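You operate a simulated robot arm through the tools that you are given. There is no shell and no other tool.

You are at the controls of a simulated robot arm. One attempt, no reset.

JOB
Put things in order on the top of small steel table. At the end: the silver tin marked wax stands where the orange cup with dated lid stood; the orange cup with dated lid stands where the jug marked peach with yellow cap stood; the jug marked peach with yellow cap is on the teal square board; the padlock in red stands where the silver tin marked wax stood; whatever was shut is shut again. Leave all else as you found it, and nothing knocked over. Set down upright: jug marked peach with yellow cap.

It is judged by the outcome, as a careful person would: the job done as asked, and still so three seconds after it is handed in. It fails if anything else is knocked over, pushed out of place, dropped, spilled or broken. Lids that push on must go on centred and level and be pressed home; caps that screw on are set level and turned clockwise until they are tight.

ROBOT AND FRAMES
A 6-joint arm with a two-finger gripper, fixed in place. Base frame: the origin is at the foot of the arm, x ahead of it, y to its left, z up; the work surface is at about z = 0. Units: mm, degrees, N and s.
With the tool pointing down near the work surface it reaches from about 180 to 480 mm from the base axis. Its first joint turns from -66.0 to 66.0 degrees. Payload 1.76 kg.
Tool frame: the origin (TCP) lies between the finger pads and is the grasp point; the fingertips stand 29 mm ahead of it; z points along the fingers, y is the line along which they close. The gripper opens to 82 mm; its body begins 58 mm behind the TCP.
Orientation is told as [roll, pitch, yaw] about the base's x, y, z axes, in that order, counted from this pose: with the fingers straight down and closing along the base's y, the tool's x points along the base's -x, its y along +y and its z along -z.

CONTROLS
- The arm moves only by the tool apply_moves. Its argument "steps" is a list of rows, each a list of 7 numbers: the gripper command, from -1 (shut) to 1 (fully open), values between in proportion, then the shift along the base's x, y, z in mm, then the turn, a rotation vector about the base's x, y, z in degrees. In form: [[claw, x, y, z, rx, ry, rz], ...]. A call has 1 to 20 rows; each row is the pose to reach, as a shift and turn from the pose commanded when the call began. A row lasts 0.2 s, in which the tool goes at most 50 mm and 8.6 degrees; a call with a longer step from one row to the next is refused whole, and so is a gripper value outside its range. Where a pose cannot be reached the arm comes as near as it can. A force on the tool above 40 N (or 10 N above the force at the start of the call, whichever is more), or a blocked arm, ends the call early, and 0.2 s more pass. Each finger travels about 203.5 mm/s and halts on what it meets, pressing with about 26 N; the grip force reading is that of the motor and also rises with nothing between the fingers. The clock runs only during rows and for 0.2 s after the last one: add rows that repeat a pose to give the fingers time. The reply holds the time, the measured pose of the TCP, the force on the tool along the base axes, the opening and the grip force, in the units named above and with some noise, with the torque about the TCP (base axes, N m) and any sound that the robot's microphone picked up, and new pictures: "views" is both (left out), scene, wrist or none.
- Cameras (640 x 400 px; columns grow to the right, rows downward): "scene" is fixed at [66.7, 343, 424]; the picture's right is [-0.64, -0.77, 0.00], its down [-0.43, 0.36, -0.83] and it looks along [0.63, -0.53, -0.56] (base axes); focal length 218 px, centre (320, 200). "wrist" rides on the gripper at [79, 4, -89] in the tool frame; the picture's right is [-0.05, 1.00, 0.00], its down [-0.71, -0.04, -0.71] and it looks along [-0.71, -0.04, 0.71] (tool axes); focal length 256 px, centre (320, 200). There is no depth. A picture from a camera that has moved, and an enlarged one, comes with that camera's place and axes in the base frame and with its lens.
- close_up(camera, box): a new picture of the part [left, top, right, bottom] of that camera's present view, enlarged. No time passes.
- hand_in(): hands the job in; it is judged then, once.

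Places have to be worked out from the pictures, the camera data and where the tool is seen. Open the gripper and draw the arm clear of the work before you hand the job in, unless the task says otherwise.

The tools are called after "Request:" as a command line: name --pt "numbers of a row" for each row, then --argument value for the rest, lists and objects as JSON in quotes. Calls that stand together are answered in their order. apply_moves: Moves the arm, as the interface text tells. Its arguments: {"type":"object","properties":{"steps":{"type":"array"},"views":{"type":"string","enum":["both","scene","wrist","none"]}},"required":["steps"]} The other tools are called the same way: close_up (camera, box) takes an enlarged picture of a part of a camera's view; hand_in () hands the job in.

At the start:

```text
time_s: 0.0
position: [258.7, 149.9, 304.3]
tool_rot: [0.1, 0.1, 0.1]
force: [-0.5, 0.8, 0.0]
moment: [-0.01, -0.02, -0.03]
opening: 82.1
finger_force: 0.1
```

scene: 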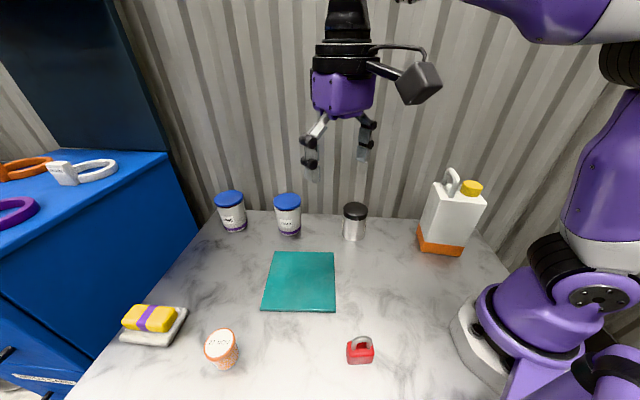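
wrist: 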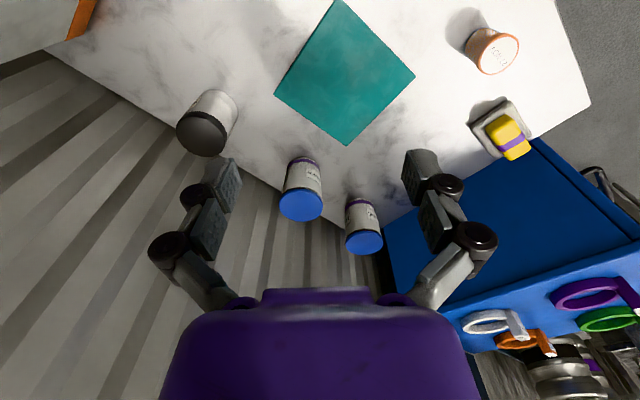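

The scene shows a jug (white/orange with yellow cap), a silver tin with a dark lid, two blue-lidded tins, an orange cup with a lid, a red padlock, a teal board, and a sponge on a dish. I'll take enlarged pictures to identify labels and exact positions.

Request:
close_up --camera "scene" --box '[190, 160, 510, 360]'

Request:
close_up --camera "scene" --box '[400, 150, 520, 270]'

Request:
close_up --camera "scene" --box '[180, 300, 400, 400]'

Request:
close_up --camera "wrist" --box '[150, 0, 550, 260]'

```text
2.00 times, centred on (350, 260) of scene
camera zoom: at [66.7, 343.0, 424.0], right [-0.64, -0.77, 0.0], down [-0.43, 0.36, -0.83], along [0.63, -0.53, -0.56], focal length 437 px, centre (260, 80)
```

zoom: 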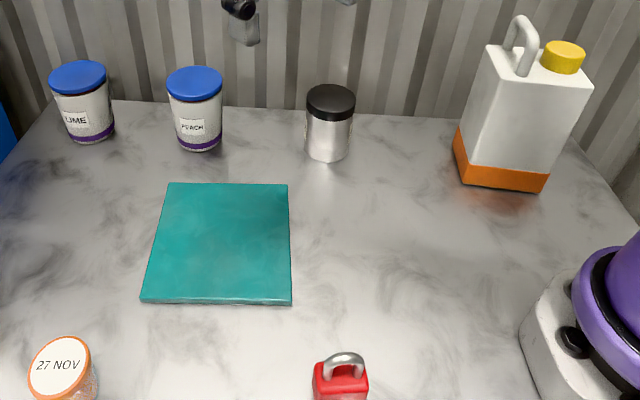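

```text
3.33 times, centred on (460, 210) of scene
camera zoom: at [66.7, 343.0, 424.0], right [-0.64, -0.77, 0.0], down [-0.43, 0.36, -0.83], along [0.63, -0.53, -0.56], focal length 728 px, centre (-147, 167)
```

zoom: 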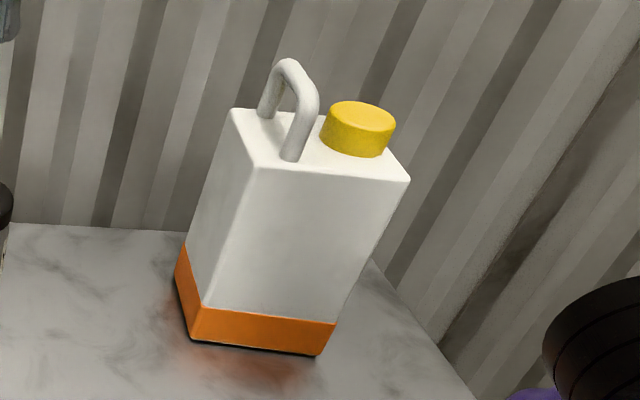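

```text
2.91 times, centred on (290, 350) of scene
camera zoom: at [66.7, 343.0, 424.0], right [-0.64, -0.77, 0.0], down [-0.43, 0.36, -0.83], along [0.63, -0.53, -0.56], focal length 635 px, centre (407, -236)
```

zoom: 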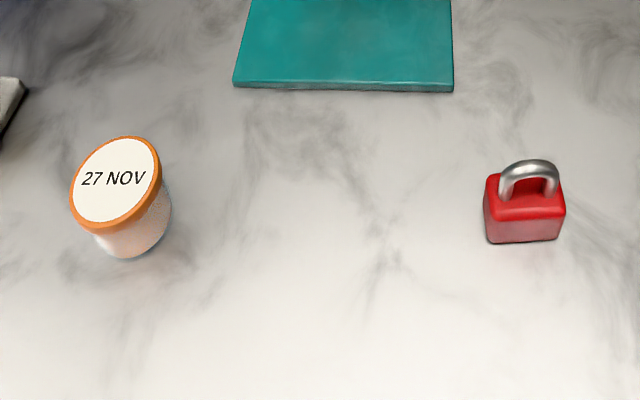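

```text
1.54 times, centred on (350, 130) of wrist
camera zoom: at [178.7, 154.6, 393.7], right [0.05, 1.0, 0.0], down [0.71, -0.04, 0.71], along [0.71, -0.04, -0.71], focal length 394 px, centre (274, 308)
```

zoom: 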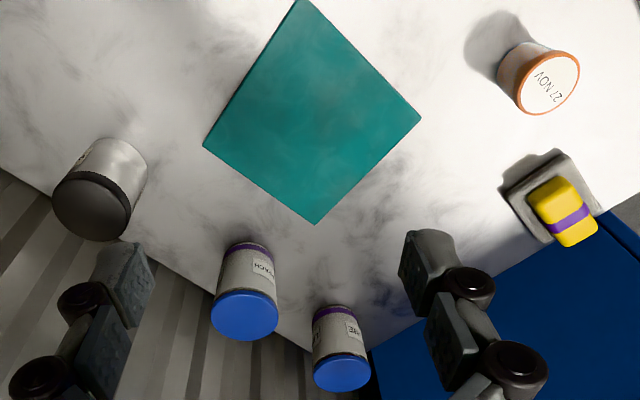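

I'll zoom in on individual objects and the fingers to refine positions, heights and pad size before any motion.

Request:
close_up --camera "scene" --box '[190, 315, 254, 385]'

Request:
close_up --camera "scene" --box '[330, 325, 394, 375]'

Request:
close_up --camera "scene" --box '[280, 90, 450, 250]'

Request:
close_up --camera "wrist" --box '[450, 10, 540, 90]'

Request:
close_up --camera "wrist" --box '[150, 70, 270, 170]'

```text
5.71 times, centred on (222, 350) of scene
camera zoom: at [66.7, 343.0, 424.0], right [-0.64, -0.77, 0.0], down [-0.43, 0.36, -0.83], along [0.63, -0.53, -0.56], focal length 1248 px, centre (880, -657)
```

zoom: 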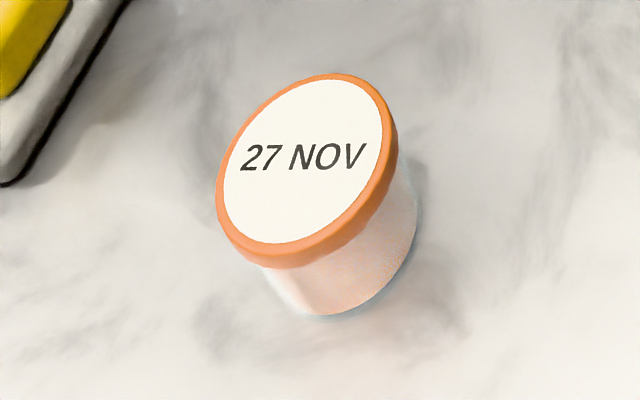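

```text
8.00 times, centred on (362, 350) of scene
camera zoom: at [66.7, 343.0, 424.0], right [-0.64, -0.77, 0.0], down [-0.43, 0.36, -0.83], along [0.63, -0.53, -0.56], focal length 1747 px, centre (-16, -1000)
```

zoom: 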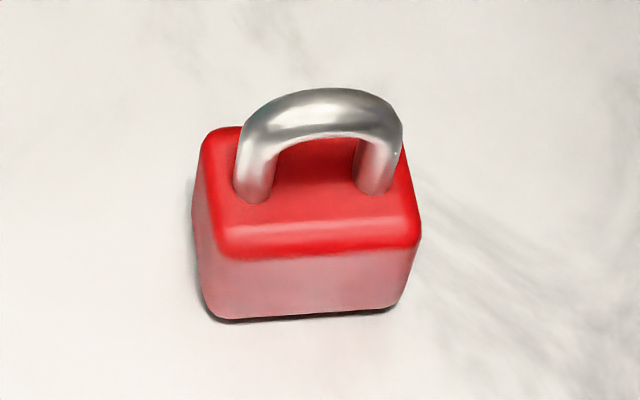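

```text
2.50 times, centred on (365, 170) of scene
camera zoom: at [66.7, 343.0, 424.0], right [-0.64, -0.77, 0.0], down [-0.43, 0.36, -0.83], along [0.63, -0.53, -0.56], focal length 546 px, centre (208, 275)
```

zoom: 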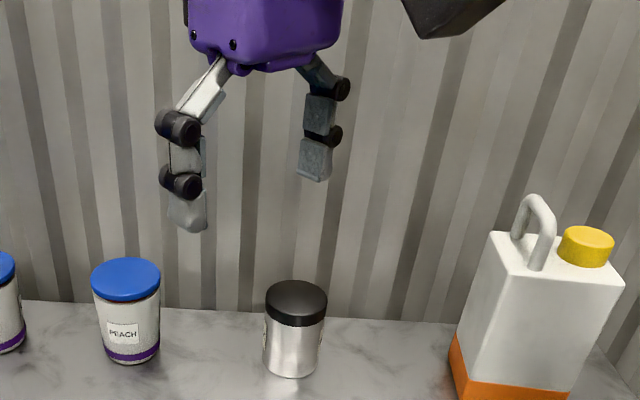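

```text
5.00 times, centred on (495, 50) of wrist
camera zoom: at [178.7, 154.6, 393.7], right [0.05, 1.0, 0.0], down [0.71, -0.04, 0.71], along [0.71, -0.04, -0.71], focal length 1280 px, centre (-555, 950)
```

zoom: 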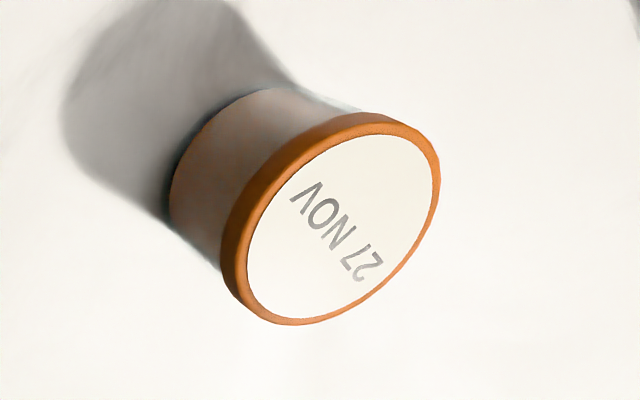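

```text
4.00 times, centred on (210, 120) of wrist
camera zoom: at [178.7, 154.6, 393.7], right [0.05, 1.0, 0.0], down [0.71, -0.04, 0.71], along [0.71, -0.04, -0.71], focal length 1024 px, centre (760, 520)
```

zoom: 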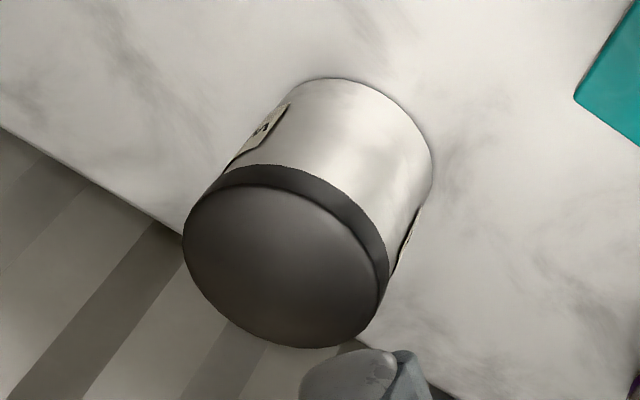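

The jug needs precise geometry (it's tall and thick with a top handle), so I'll zoom on its base and top.

Request:
close_up --camera "scene" --box '[410, 215, 474, 260]'

Request:
close_up --camera "scene" --box '[425, 160, 495, 214]'

Request:
close_up --camera "wrist" --box '[140, 140, 300, 300]'

Request:
close_up --camera "scene" --box '[255, 245, 345, 320]'

Request:
close_up --camera "scene" --box '[335, 195, 375, 245]'

```text
8.89 times, centred on (442, 238) of scene
camera zoom: at [66.7, 343.0, 424.0], right [-0.64, -0.77, 0.0], down [-0.43, 0.36, -0.83], along [0.63, -0.53, -0.56], focal length 1941 px, centre (-764, -133)
```

zoom: 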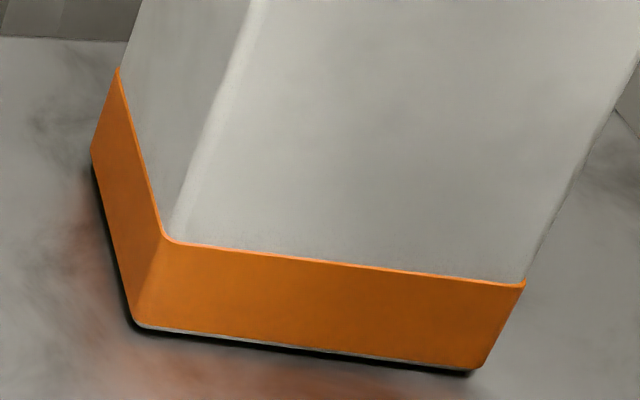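

```text
7.41 times, centred on (460, 187) of scene
camera zoom: at [66.7, 343.0, 424.0], right [-0.64, -0.77, 0.0], down [-0.43, 0.36, -0.83], along [0.63, -0.53, -0.56], focal length 1617 px, centre (-717, 296)
```

zoom: 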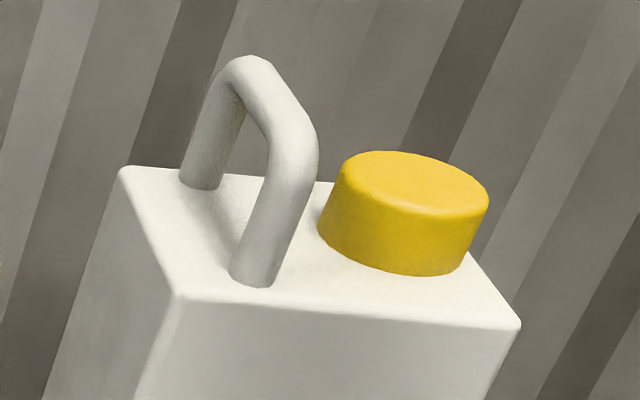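

```text
2.50 times, centred on (220, 220) of wrist
camera zoom: at [178.7, 154.6, 393.7], right [0.05, 1.0, 0.0], down [0.71, -0.04, 0.71], along [0.71, -0.04, -0.71], focal length 640 px, centre (570, 150)
```

zoom: 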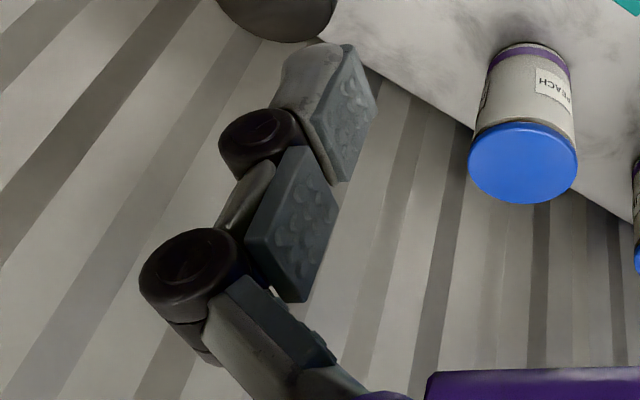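

```text
5.33 times, centred on (300, 282) of scene
camera zoom: at [66.7, 343.0, 424.0], right [-0.64, -0.77, 0.0], down [-0.43, 0.36, -0.83], along [0.63, -0.53, -0.56], focal length 1164 px, centre (427, -240)
```

zoom: 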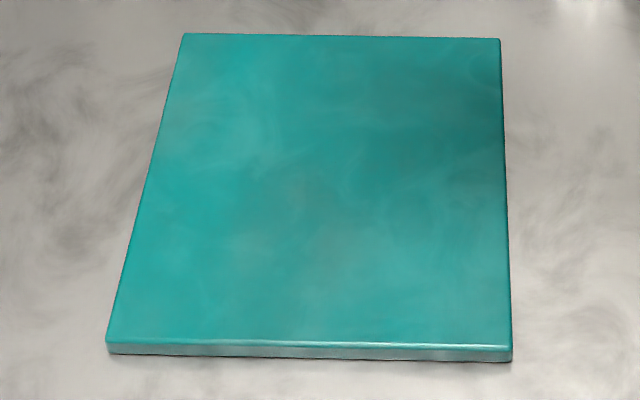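

```text
8.00 times, centred on (355, 220) of scene
camera zoom: at [66.7, 343.0, 424.0], right [-0.64, -0.77, 0.0], down [-0.43, 0.36, -0.83], along [0.63, -0.53, -0.56], focal length 1747 px, centre (40, 40)
```

zoom: 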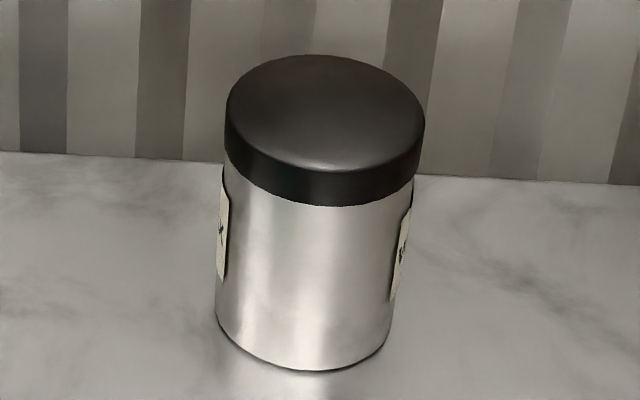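

The jug measures about 90 × 70 mm with a body height of about 160 mm and a handle top near z = 211. It is centred near (183, -161), with its long axis at about 39° from x. I'll move the open gripper high above it with yaw +39° to check the alignment from the wrist camera.

Request:
apply_moves --pt "1 -7.5 -31.1 1.5 0 0 3.9" --pt "1 -15 -62.2 3 0 0 7.8" --pt "1 -22.6 -93.3 4.5 0 0 11.8" --pt "1 -30.1 -124.4 6 0 0 15.7" --pt "1 -37.6 -155.5 6 0 0 19.6" --pt "1 -45.1 -186.5 6 0 0 23.5" --pt "1 -52.6 -217.6 6 0 0 27.4" --pt "1 -60.2 -248.7 6 0 0 31.4" --pt "1 -67.7 -279.8 6 0 0 35.3" --pt "1 -75.2 -310.9 6 0 0 39.2" --pt "1 -75.2 -310.9 6 0 0 39.2" --pt "1 -75.2 -310.9 6 0 0 39.2" --views "both"

```text
time_s: 2.6
position: [185.9, -162.5, 311.3]
tool_rot: [0.1, 0.0, 39.3]
force: [0.6, -0.4, -0.6]
moment: [0.02, 0.03, -0.01]
opening: 82.2
finger_force: 0.0
camera wrist: at [121.3, -208.1, 401.1], right [-0.59, 0.81, 0.0], down [0.57, 0.42, 0.71], along [0.57, 0.42, -0.71], focal length 256 px, centre (320, 200)
```

scene: 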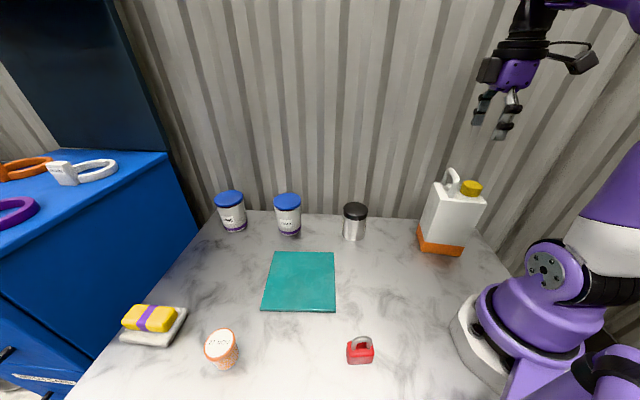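
wrist: 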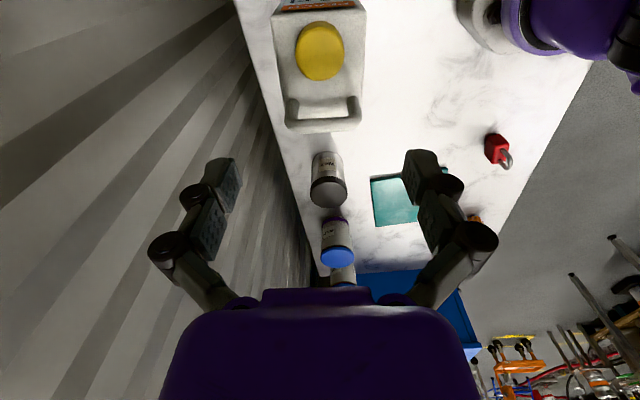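

The arm reached the pose above the jug. I'll enlarge the jug in the wrist view to measure its centre, yaw and thickness.

Request:
close_up --camera "wrist" --box '[220, 0, 420, 150]'

Request:
close_up --camera "scene" --box '[400, 60, 560, 270]'

```text
2.67 times, centred on (320, 75) of wrist
camera zoom: at [121.3, -208.1, 401.1], right [-0.59, 0.81, 0.0], down [0.57, 0.42, 0.71], along [0.57, 0.42, -0.71], focal length 683 px, centre (320, 533)
```

zoom: 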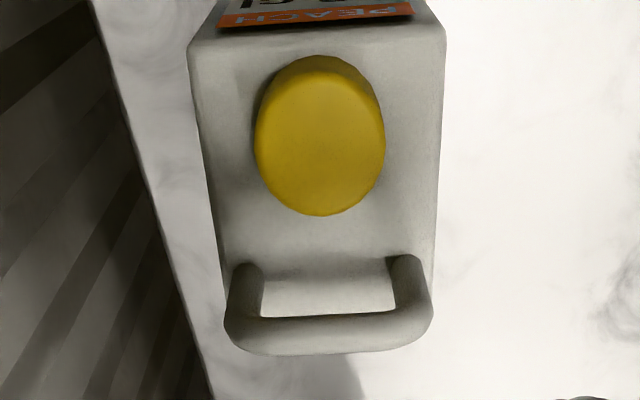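

```text
1.90 times, centred on (480, 165) of scene
camera zoom: at [66.7, 343.0, 424.0], right [-0.64, -0.77, 0.0], down [-0.43, 0.36, -0.83], along [0.63, -0.53, -0.56], focal length 416 px, centre (15, 267)
```

zoom: 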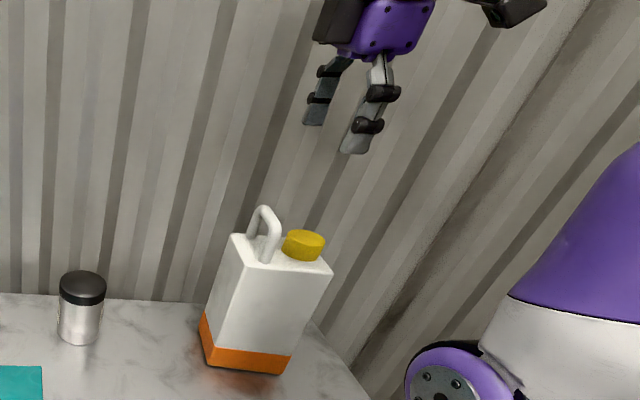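

From the wrist view, the jug mid-line sits about +1 mm along tool y and the yaw is aligned within about 0.5°. Its thickness is about 76 mm against the 82 mm opening, so a body grasp is tight but straight. I'll lower to just above the body top (tips around z = 178) and re-check the clearance on both sides.

Request:
apply_moves --pt "1 -0.3 0.4 -26 0 0 0" --pt "1 -0.6 0.8 -52 0 0 0" --pt "1 -0.6 0.8 -78 0 0 0" --pt "1 -0.6 0.8 -103 0 0 0" --pt "1 -0.6 0.8 -103 0 0 0" --pt "1 -0.6 0.8 -103 0 0 0" --views "both"

```text
time_s: 4.0
position: [184.6, -159.6, 206.9]
tool_rot: [0.1, 0.0, 39.3]
force: [-0.6, 0.3, 0.0]
moment: [0.02, 0.01, 0.01]
opening: 82.1
finger_force: 0.1
camera wrist: at [120.1, -205.8, 296.9], right [-0.59, 0.81, 0.0], down [0.57, 0.42, 0.71], along [0.57, 0.42, -0.71], focal length 256 px, centre (320, 200)
```

scene: 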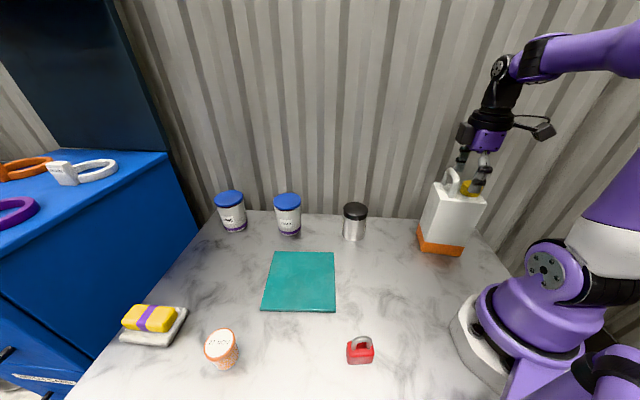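
wrist: 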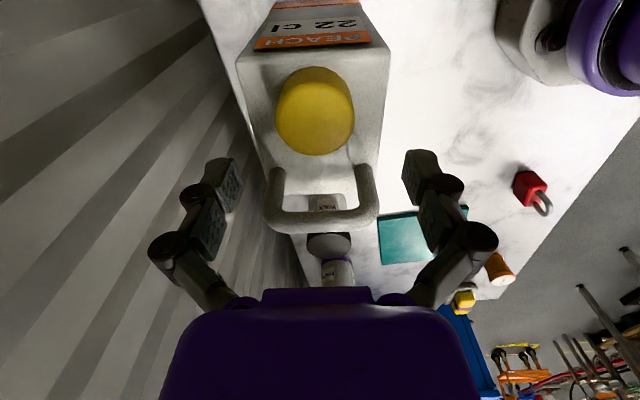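

Request:
close_up --camera "wrist" --box '[180, 0, 460, 250]'

Request:
close_up --camera "scene" --box '[410, 110, 560, 270]'

```text
1.60 times, centred on (320, 125) of wrist
camera zoom: at [120.1, -205.8, 296.9], right [-0.59, 0.81, 0.0], down [0.57, 0.42, 0.71], along [0.57, 0.42, -0.71], focal length 410 px, centre (320, 320)
```

zoom: 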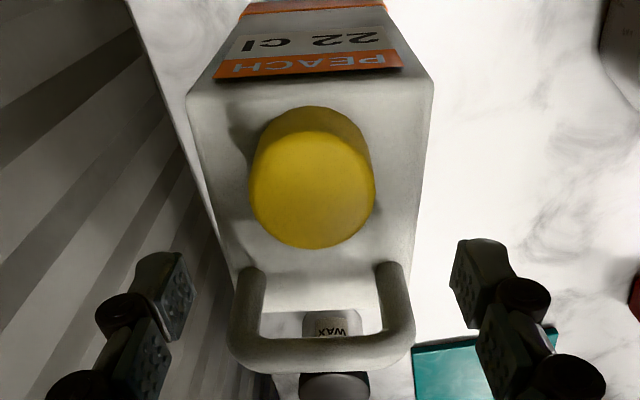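

```text
2.50 times, centred on (485, 190) of scene
camera zoom: at [66.7, 343.0, 424.0], right [-0.64, -0.77, 0.0], down [-0.43, 0.36, -0.83], along [0.63, -0.53, -0.56], focal length 546 px, centre (-92, 225)
```

zoom: 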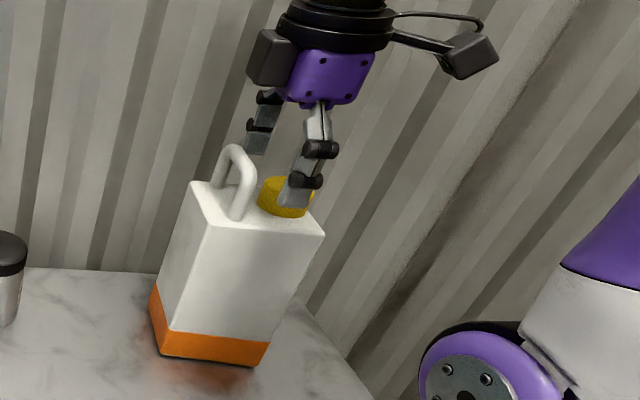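

At this closer range the jug measures about 73.5 mm thick, centred within 0.5 mm and yaw-aligned, so there is about 4 mm of clearance per side. I'll descend slowly to TCP z ≈ 163 so the pads overlap the body by about 25 mm and the palm clears the handle, without closing yet.

Request:
apply_moves --pt "1 0 0 -10 0 0 0" --pt "1 0 0 -20 0 0 0" --pt "1 0 0 -30 0 0 0" --pt "1 0 0 -38 0 0 0" --pt "1 0 0 -44 0 0 0" --pt "1 0 0 -44 0 0 0" --views "both"

```text
time_s: 5.4
position: [182.8, -161.2, 163.0]
tool_rot: [0.1, 0.0, 39.2]
force: [-0.4, 0.6, -0.3]
moment: [-0.03, 0.02, 0.0]
opening: 82.0
finger_force: 0.1
camera wrist: at [118.5, -207.0, 252.6], right [-0.59, 0.81, 0.0], down [0.57, 0.42, 0.71], along [0.57, 0.42, -0.71], focal length 256 px, centre (320, 200)
```

scene: 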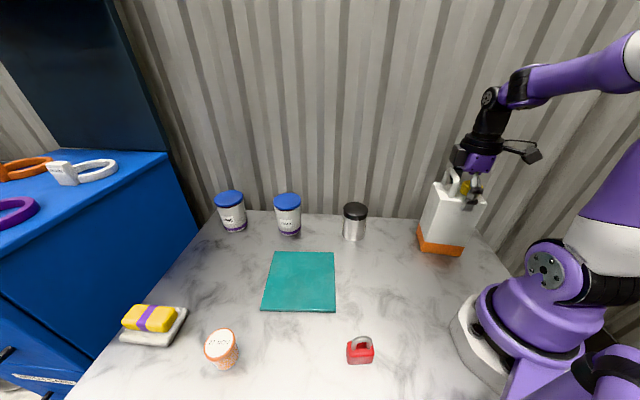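
wrist: 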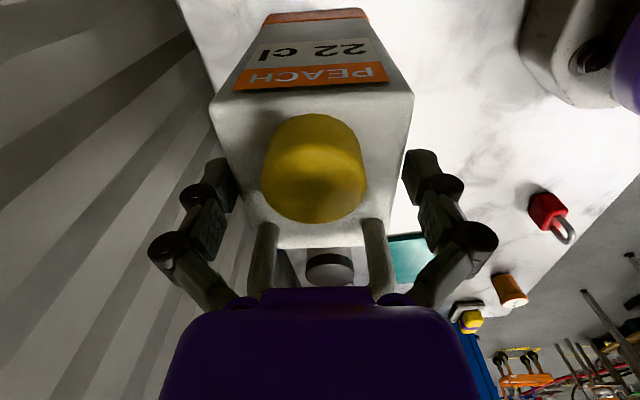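

There is no contact force and both fingers straddle the body. Now I'll close the gripper and check the grip.

Request:
apply_moves --pt "-1 0 0 0 0 0 0" --pt "-1 0 0 0 0 0 0" --pt "-1 0 0 0 0 0 0" --pt "-1 0 0 0 0 0 0" --views "both"

```text
time_s: 6.4
position: [182.6, -161.2, 162.4]
tool_rot: [0.0, -0.1, 39.2]
force: [2.0, -3.4, 14.8]
moment: [-0.07, -0.06, 0.02]
opening: 75.6
finger_force: 25.9
camera wrist: at [118.7, -207.1, 253.0], right [-0.59, 0.81, 0.0], down [0.57, 0.42, 0.71], along [0.57, 0.42, -0.71], focal length 256 px, centre (320, 200)
```

scene: 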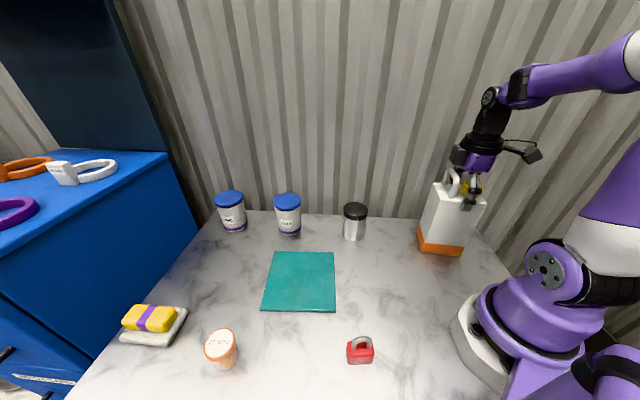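
wrist: 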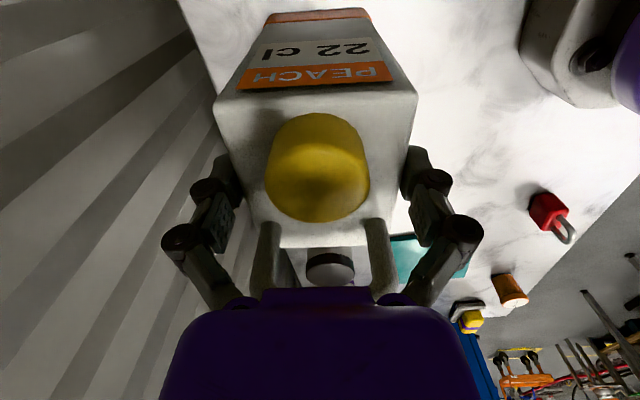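

The grip holds at 75.6 mm with about 26 N. I'll lift slowly by about 15 mm and check for slip and tilt.

Request:
apply_moves --pt "-1 0 0 3 0 0 0" --pt "-1 0 0 8 0 0 0" --pt "-1 0 0 14 0 0 0" --pt "-1 0 0 20 0 0 0" --pt "-1 0 0 20 0 0 0" --views "both"

```text
time_s: 7.6
position: [184.1, -161.0, 182.7]
tool_rot: [0.1, 0.0, 39.3]
force: [0.0, -0.3, -2.9]
moment: [-0.03, -0.01, 0.0]
opening: 75.7
finger_force: 26.0
camera wrist: at [119.1, -206.7, 272.8], right [-0.59, 0.81, 0.0], down [0.57, 0.42, 0.71], along [0.57, 0.42, -0.71], focal length 256 px, centre (320, 200)
```

scene: 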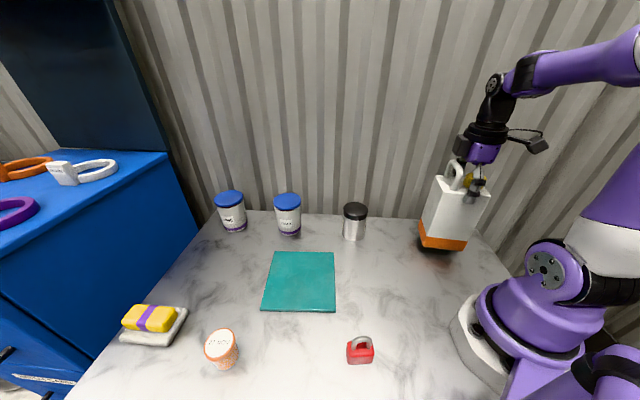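
wrist: 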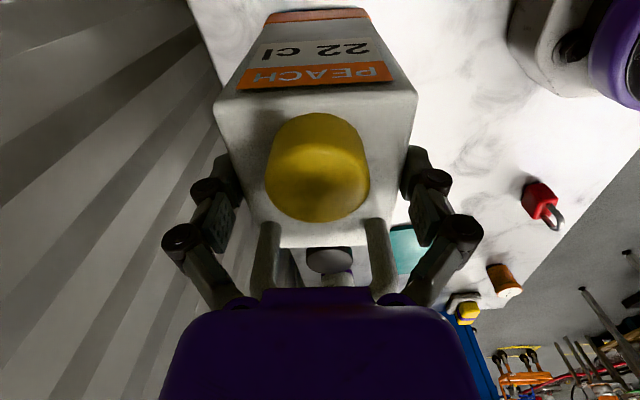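

The jug is lifted level, weighing about 3 N. I'll raise it further and carry it on an inward path around the tin to above the board centre (about 328, 178), turning about 9.6° to align with the board.

Request:
apply_moves --pt "-1 0 0 30 0 0 0" --pt "-1 2 5 55 0 0 0" --pt "-1 5 20 68 0 0 0" --pt "-1 15 50 70 0 0 1" --pt "-1 25 85 70 0 0 2" --pt "-1 35 120 70 0 0 3" --pt "-1 45 155 70 0 0 4" --pt "-1 60 190 70 0 0 5" --pt "-1 80 220 70 0 0 6" --pt "-1 100 250 70 0 0 7" --pt "-1 117 280 70 0 0 8" --pt "-1 131 310 69 0 0 9" --pt "-1 141 330 67 0 0 9.6" --pt "-1 144.9 338.2 67 0 0 9.6" --pt "-1 144.9 338.2 67 0 0 9.6" --pt "-1 144.9 338.2 67 0 0 9.6" --views "both"

```text
time_s: 11.0
position: [327.0, 178.3, 248.4]
tool_rot: [0.1, 0.0, 48.8]
force: [0.2, -0.2, -3.3]
moment: [-0.01, -0.01, 0.01]
opening: 75.6
finger_force: 26.3
camera wrist: at [271.1, 122.8, 338.5], right [-0.72, 0.7, 0.0], down [0.49, 0.51, 0.71], along [0.49, 0.51, -0.71], focal length 256 px, centre (320, 200)
```

scene: 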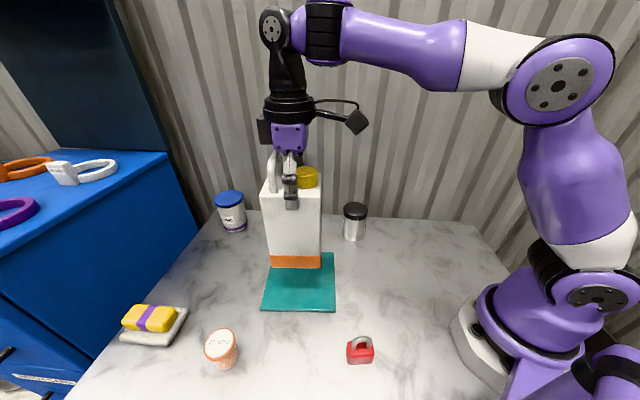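
wrist: 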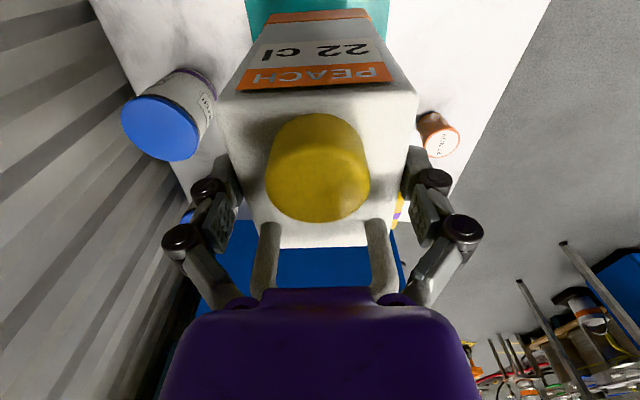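

The jug hangs level above the board. I'll lower it to about 3 mm above the board surface.

Request:
apply_moves --pt "-1 0 0 -15 0 0 0" --pt "-1 0 0 -30 0 0 0" --pt "-1 0 0 -45 0 0 0" --pt "-1 0 0 -58 0 0 0" --pt "-1 0 0 -68 0 0 0" --pt "-1 0 0 -75 0 0 0" --pt "-1 0 0 -75 0 0 0" --views "both"

Request:
close_up --camera "scene" --box '[240, 220, 360, 320]'

```text
time_s: 12.6
position: [327.6, 178.2, 174.3]
tool_rot: [0.0, 0.0, 48.9]
force: [0.6, -0.5, -2.8]
moment: [-0.02, 0.01, 0.0]
opening: 75.4
finger_force: 25.8
camera wrist: at [271.8, 122.5, 264.4], right [-0.72, 0.7, 0.0], down [0.49, 0.51, 0.71], along [0.49, 0.51, -0.71], focal length 256 px, centre (320, 200)
```

scene: 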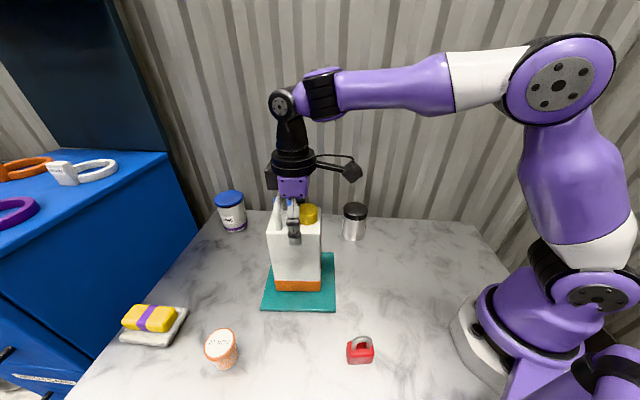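
wrist: 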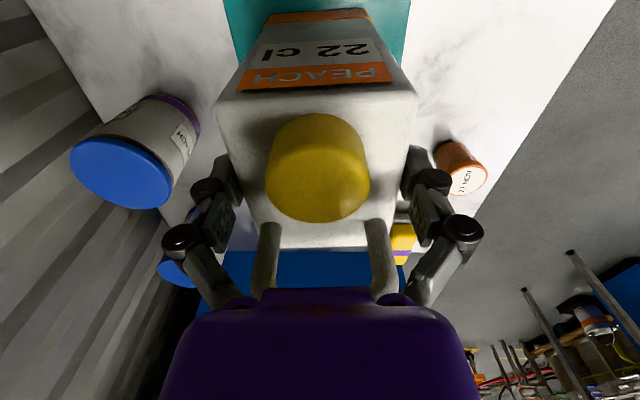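

```text
4.00 times, centred on (300, 270) of scene
camera zoom: at [66.7, 343.0, 424.0], right [-0.64, -0.77, 0.0], down [-0.43, 0.36, -0.83], along [0.63, -0.53, -0.56], focal length 873 px, centre (400, -80)
```

zoom: 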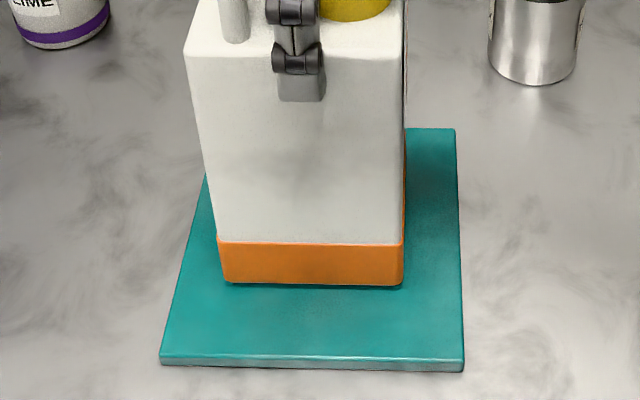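

The jug is centred and level a few millimetres above the board. I'll lower it gently until contact shows in the force reading.

Request:
apply_moves --pt "-1 0 0 -1.5 0 0 0" --pt "-1 0 0 -3 0 0 0" --pt "-1 0 0 -4 0 0 0" --pt "-1 0 0 -4.5 0 0 0" --pt "-1 0 0 -4.5 0 0 0" --views "none"

```text
time_s: 13.8
position: [328.9, 177.2, 170.4]
tool_rot: [0.0, -0.2, 49.0]
force: [-1.0, 5.3, 14.8]
moment: [0.22, -0.04, 0.06]
opening: 76.0
finger_force: 26.0
```

Contact is confirmed (the force reversed to +15 N upward). I'll ease up slightly to relieve the pressing force, then open the gripper.

Request:
apply_moves --pt "-1 0 0 0.8 0 0 0" --pt "-1 0 0 0.8 0 0 0" --pt "0.9 0 0 0.8 0 0 0" --pt "1 0 0 0.8 0 0 0" --pt "1 0 0 0.8 0 0 0" --views "both"

Request:
close_up --camera "scene" --box '[240, 180, 360, 320]'

Request:
close_up --camera "wrist" --box '[180, 60, 460, 280]'

```text
time_s: 15.0
position: [327.3, 178.9, 170.7]
tool_rot: [0.1, 0.0, 48.9]
force: [0.1, 0.5, 0.1]
moment: [0.0, 0.0, 0.0]
opening: 82.2
finger_force: 0.0
camera wrist: at [272.1, 122.2, 261.2], right [-0.72, 0.7, 0.0], down [0.49, 0.51, 0.71], along [0.49, 0.51, -0.71], focal length 256 px, centre (320, 200)
```

scene: 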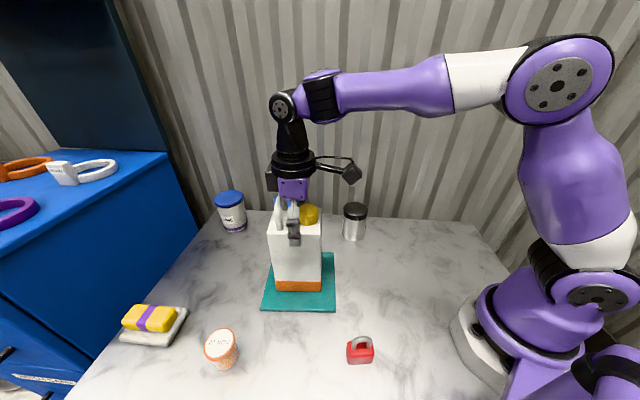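
wrist: 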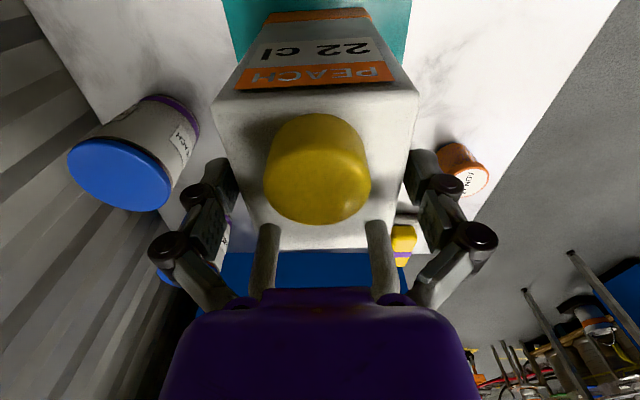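

```text
2.86 times, centred on (300, 250) of scene
camera zoom: at [66.7, 343.0, 424.0], right [-0.64, -0.77, 0.0], down [-0.43, 0.36, -0.83], along [0.63, -0.53, -0.56], focal length 624 px, centre (377, 57)
```

zoom: 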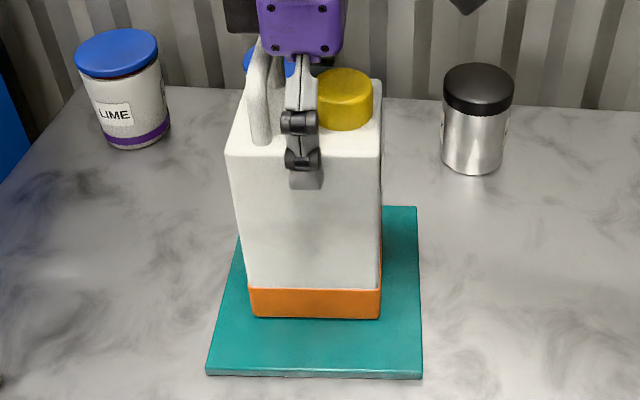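

```text
1.82 times, centred on (320, 170) of wrist
camera zoom: at [272.1, 122.2, 261.2], right [-0.72, 0.7, 0.0], down [0.49, 0.51, 0.71], along [0.49, 0.51, -0.71], focal length 465 px, centre (320, 254)
```

zoom: 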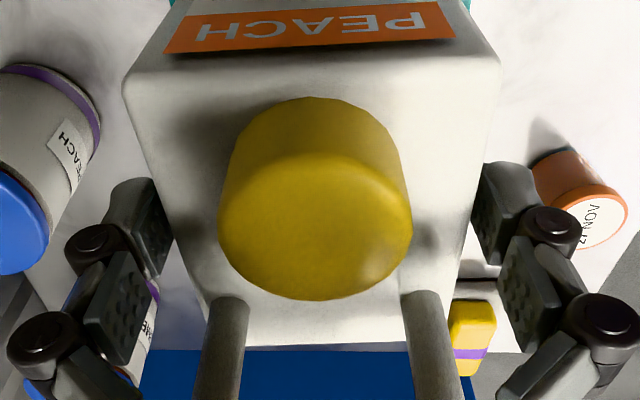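

The jug stands level and centred on the board, with the gripper free. I'll raise straight up clear of the handle, then swing inward toward the cup side.

Request:
apply_moves --pt "1 0 0 20 0 0 0" --pt "1 0 0 45 0 0 0" --pt "1 0 0 70 0 0 0" --pt "1 0 0 90 0 0 0" --pt "1 -12 10 92 0 0 0" --pt "1 -37 30 92 0 0 1" --pt "1 -62 50 92 0 0 2" --pt "1 -87 70 90 0 0 3" --pt "1 -107 87 85 0 0 3.2" --pt "1 -117 95 80 0 0 3.2" --pt "1 -117 95 80 0 0 3.2" --views "both"

Request:
close_up --camera "scene" --box '[240, 190, 360, 320]'

```text
time_s: 17.4
position: [212.9, 271.7, 251.3]
tool_rot: [0.0, 0.0, 52.0]
force: [0.0, -1.1, -0.4]
moment: [0.01, -0.02, 0.05]
opening: 82.1
finger_force: 0.0
camera wrist: at [159.6, 213.3, 340.9], right [-0.75, 0.66, 0.0], down [0.46, 0.53, 0.71], along [0.46, 0.53, -0.71], focal length 256 px, centre (320, 200)
```

scene: 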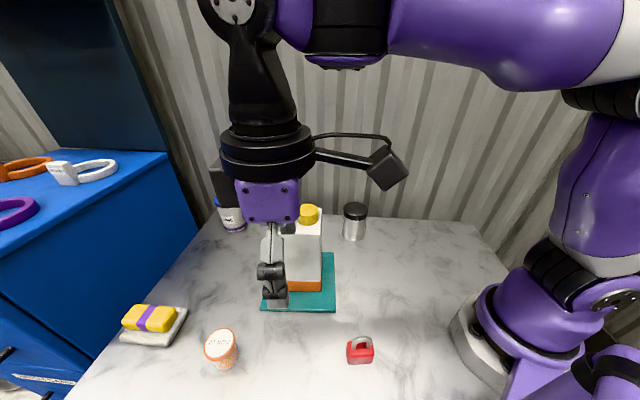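
wrist: 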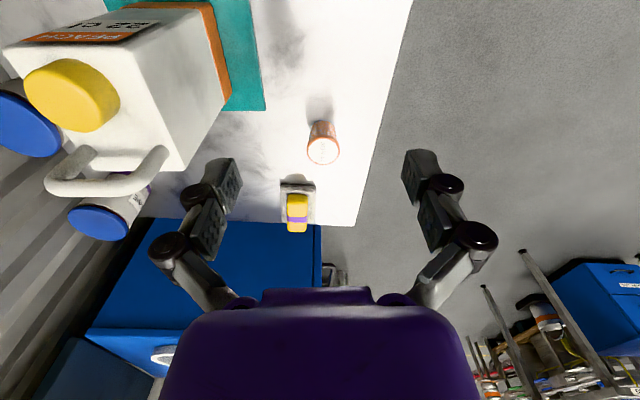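

```text
3.08 times, centred on (300, 255) of scene
camera zoom: at [66.7, 343.0, 424.0], right [-0.64, -0.77, 0.0], down [-0.43, 0.36, -0.83], along [0.63, -0.53, -0.56], focal length 672 px, centre (382, 31)
```

zoom: 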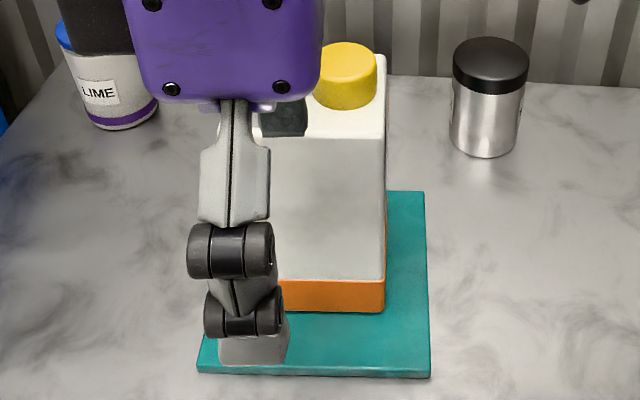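

The jug stands properly on the board. Now I'll refine the cup's location from this wrist view.

Request:
close_up --camera "wrist" --box '[280, 90, 380, 180]'

Request:
close_up --camera "scene" --box '[190, 310, 260, 380]'

```text
4.44 times, centred on (330, 135) of wrist
camera zoom: at [159.6, 213.3, 340.9], right [-0.75, 0.66, 0.0], down [0.46, 0.53, 0.71], along [0.46, 0.53, -0.71], focal length 1138 px, centre (276, 489)
```

zoom: 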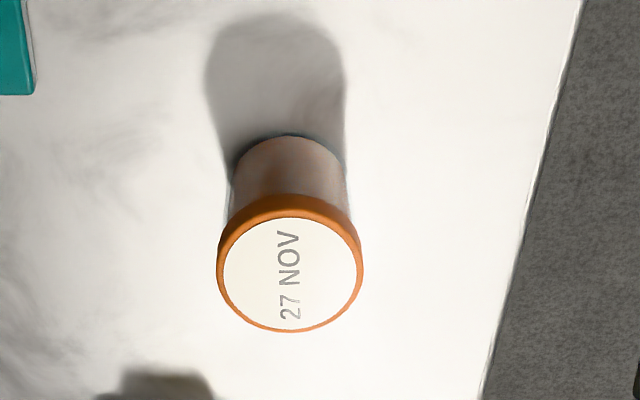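

```text
5.71 times, centred on (225, 345) of scene
camera zoom: at [66.7, 343.0, 424.0], right [-0.64, -0.77, 0.0], down [-0.43, 0.36, -0.83], along [0.63, -0.53, -0.56], focal length 1248 px, centre (863, -629)
```

zoom: 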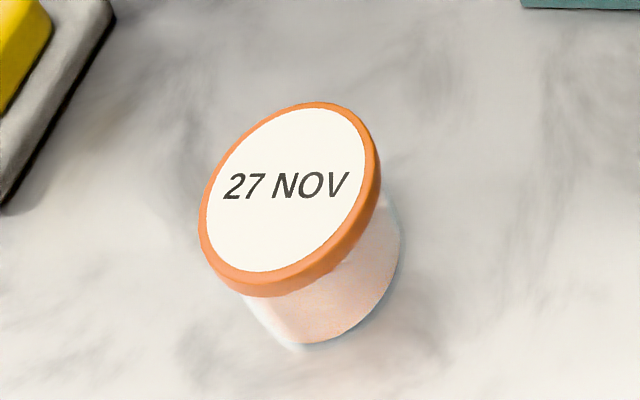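

The cup is at about (282.5, 363.2). Its lid is about 43 mm across over a narrower body (radius about 18), with the lid rim at z ≈ 47–56. To grip the body and not the lid, I'll tilt the tool 42° outward and hover on the approach line.

Request:
apply_moves --pt "1 3 4 -15 4.7 -3.7 0" --pt "1 6 8 -35 9.5 -7.4 0" --pt "1 9 12 -55 14.2 -11.1 0" --pt "1 12 16 -75 18.9 -14.8 0" --pt "1 15 20 -95 23.6 -18.5 0" --pt "1 18 24 -115 28.4 -22.2 0" --pt "1 21 27 -133 33.1 -25.9 0" --pt "1 23.1 28 -146.3 33.1 -25.9 0" --pt "1 23.1 28 -146.3 33.1 -25.9 0" --views "both"

```text
time_s: 19.4
position: [235.5, 301.2, 105.5]
tool_rot: [0.1, -42.0, 52.2]
force: [-0.1, 1.0, -0.1]
moment: [-0.01, -0.01, 0.02]
opening: 82.3
finger_force: 0.0
camera wrist: at [158.0, 210.4, 118.4], right [-0.76, 0.64, 0.04], down [0.06, 0.02, 1.0], along [0.64, 0.76, -0.05], focal length 256 px, centre (320, 200)
```

scene: 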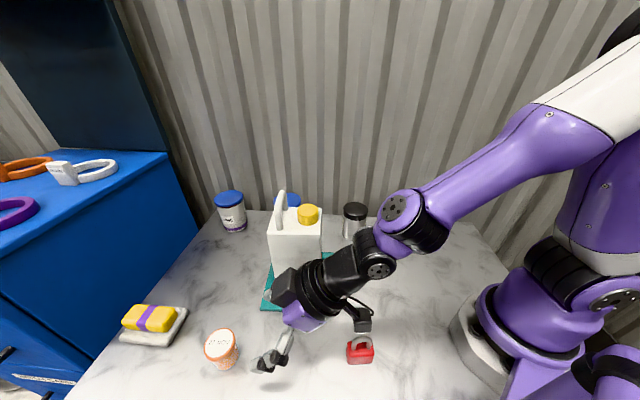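
wrist: 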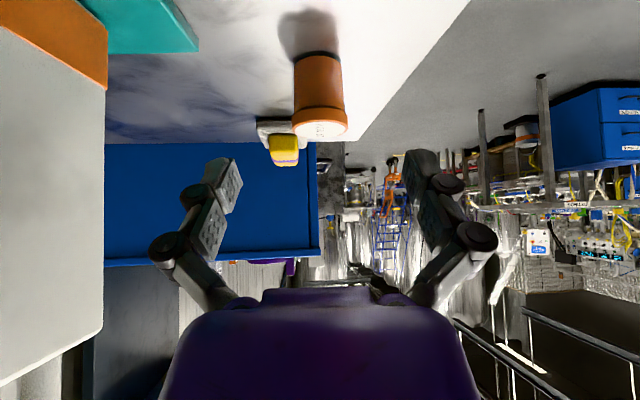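

The tilted pose is reached and the cup sits centred between the fingers. The wrist camera housing is near the padlock, so I'll move forward horizontally first, then descend straight down around the cup, stopping a bit above the final height.

Request:
apply_moves --pt "1 12 15.5 2 0 0 0" --pt "1 25 32 2 0 0 0" --pt "1 36 46 2 0 0 0" --pt "1 41.2 52.7 0 0 0 0" --pt "1 41.2 52.7 -15 0 0 0" --pt "1 41.2 52.7 -32 0 0 0" --pt "1 41.2 52.7 -48 0 0 0" --pt "1 41.2 52.7 -60 0 0 0" --pt "1 41.2 52.7 -60 0 0 0" --views "both"

Request:
close_up --camera "scene" --box '[170, 280, 380, 400]'

Request:
close_up --camera "wrist" --box '[200, 60, 440, 230]'

```text
time_s: 21.4
position: [275.1, 351.7, 45.5]
tool_rot: [0.0, -42.1, 52.1]
force: [0.1, -0.5, 1.2]
moment: [-0.01, 0.0, 0.02]
opening: 82.0
finger_force: 0.1
camera wrist: at [198.3, 262.0, 58.8], right [-0.76, 0.64, 0.04], down [0.06, 0.02, 1.0], along [0.64, 0.76, -0.05], focal length 256 px, centre (320, 200)
```

scene: 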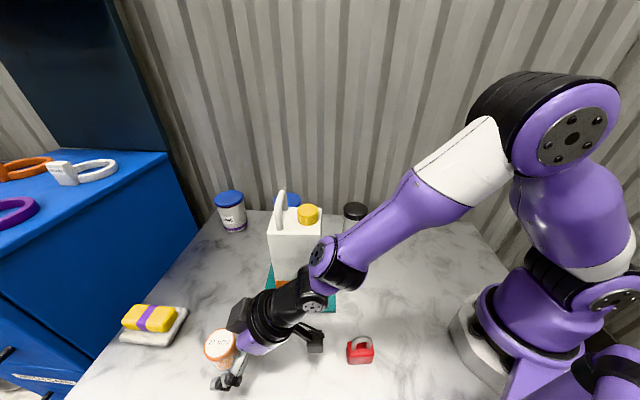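
wrist: 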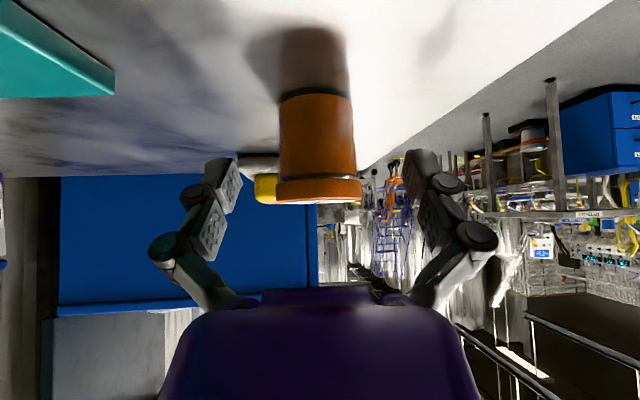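

```text
3.05 times, centred on (275, 340) of scene
camera zoom: at [66.7, 343.0, 424.0], right [-0.64, -0.77, 0.0], down [-0.43, 0.36, -0.83], along [0.63, -0.53, -0.56], focal length 665 px, centre (457, -227)
```

zoom: 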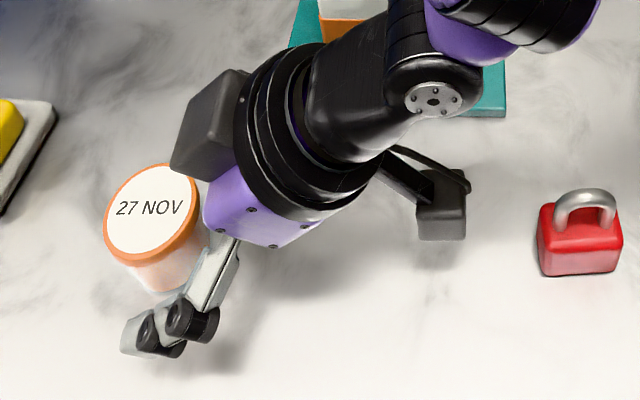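

```text
2.35 times, centred on (320, 145) of wrist
camera zoom: at [198.3, 262.0, 58.8], right [-0.76, 0.64, 0.04], down [0.06, 0.02, 1.0], along [0.64, 0.76, -0.05], focal length 602 px, centre (320, 329)
```

zoom: 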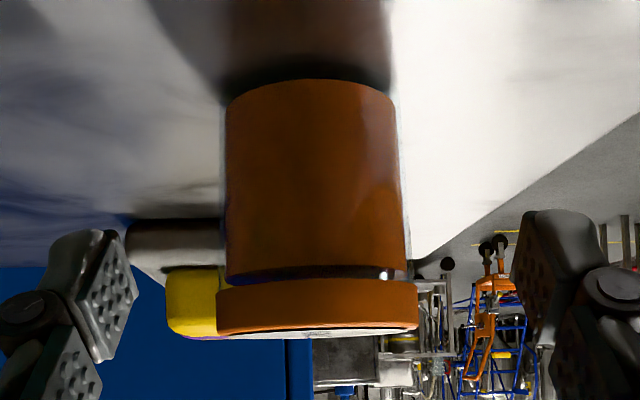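

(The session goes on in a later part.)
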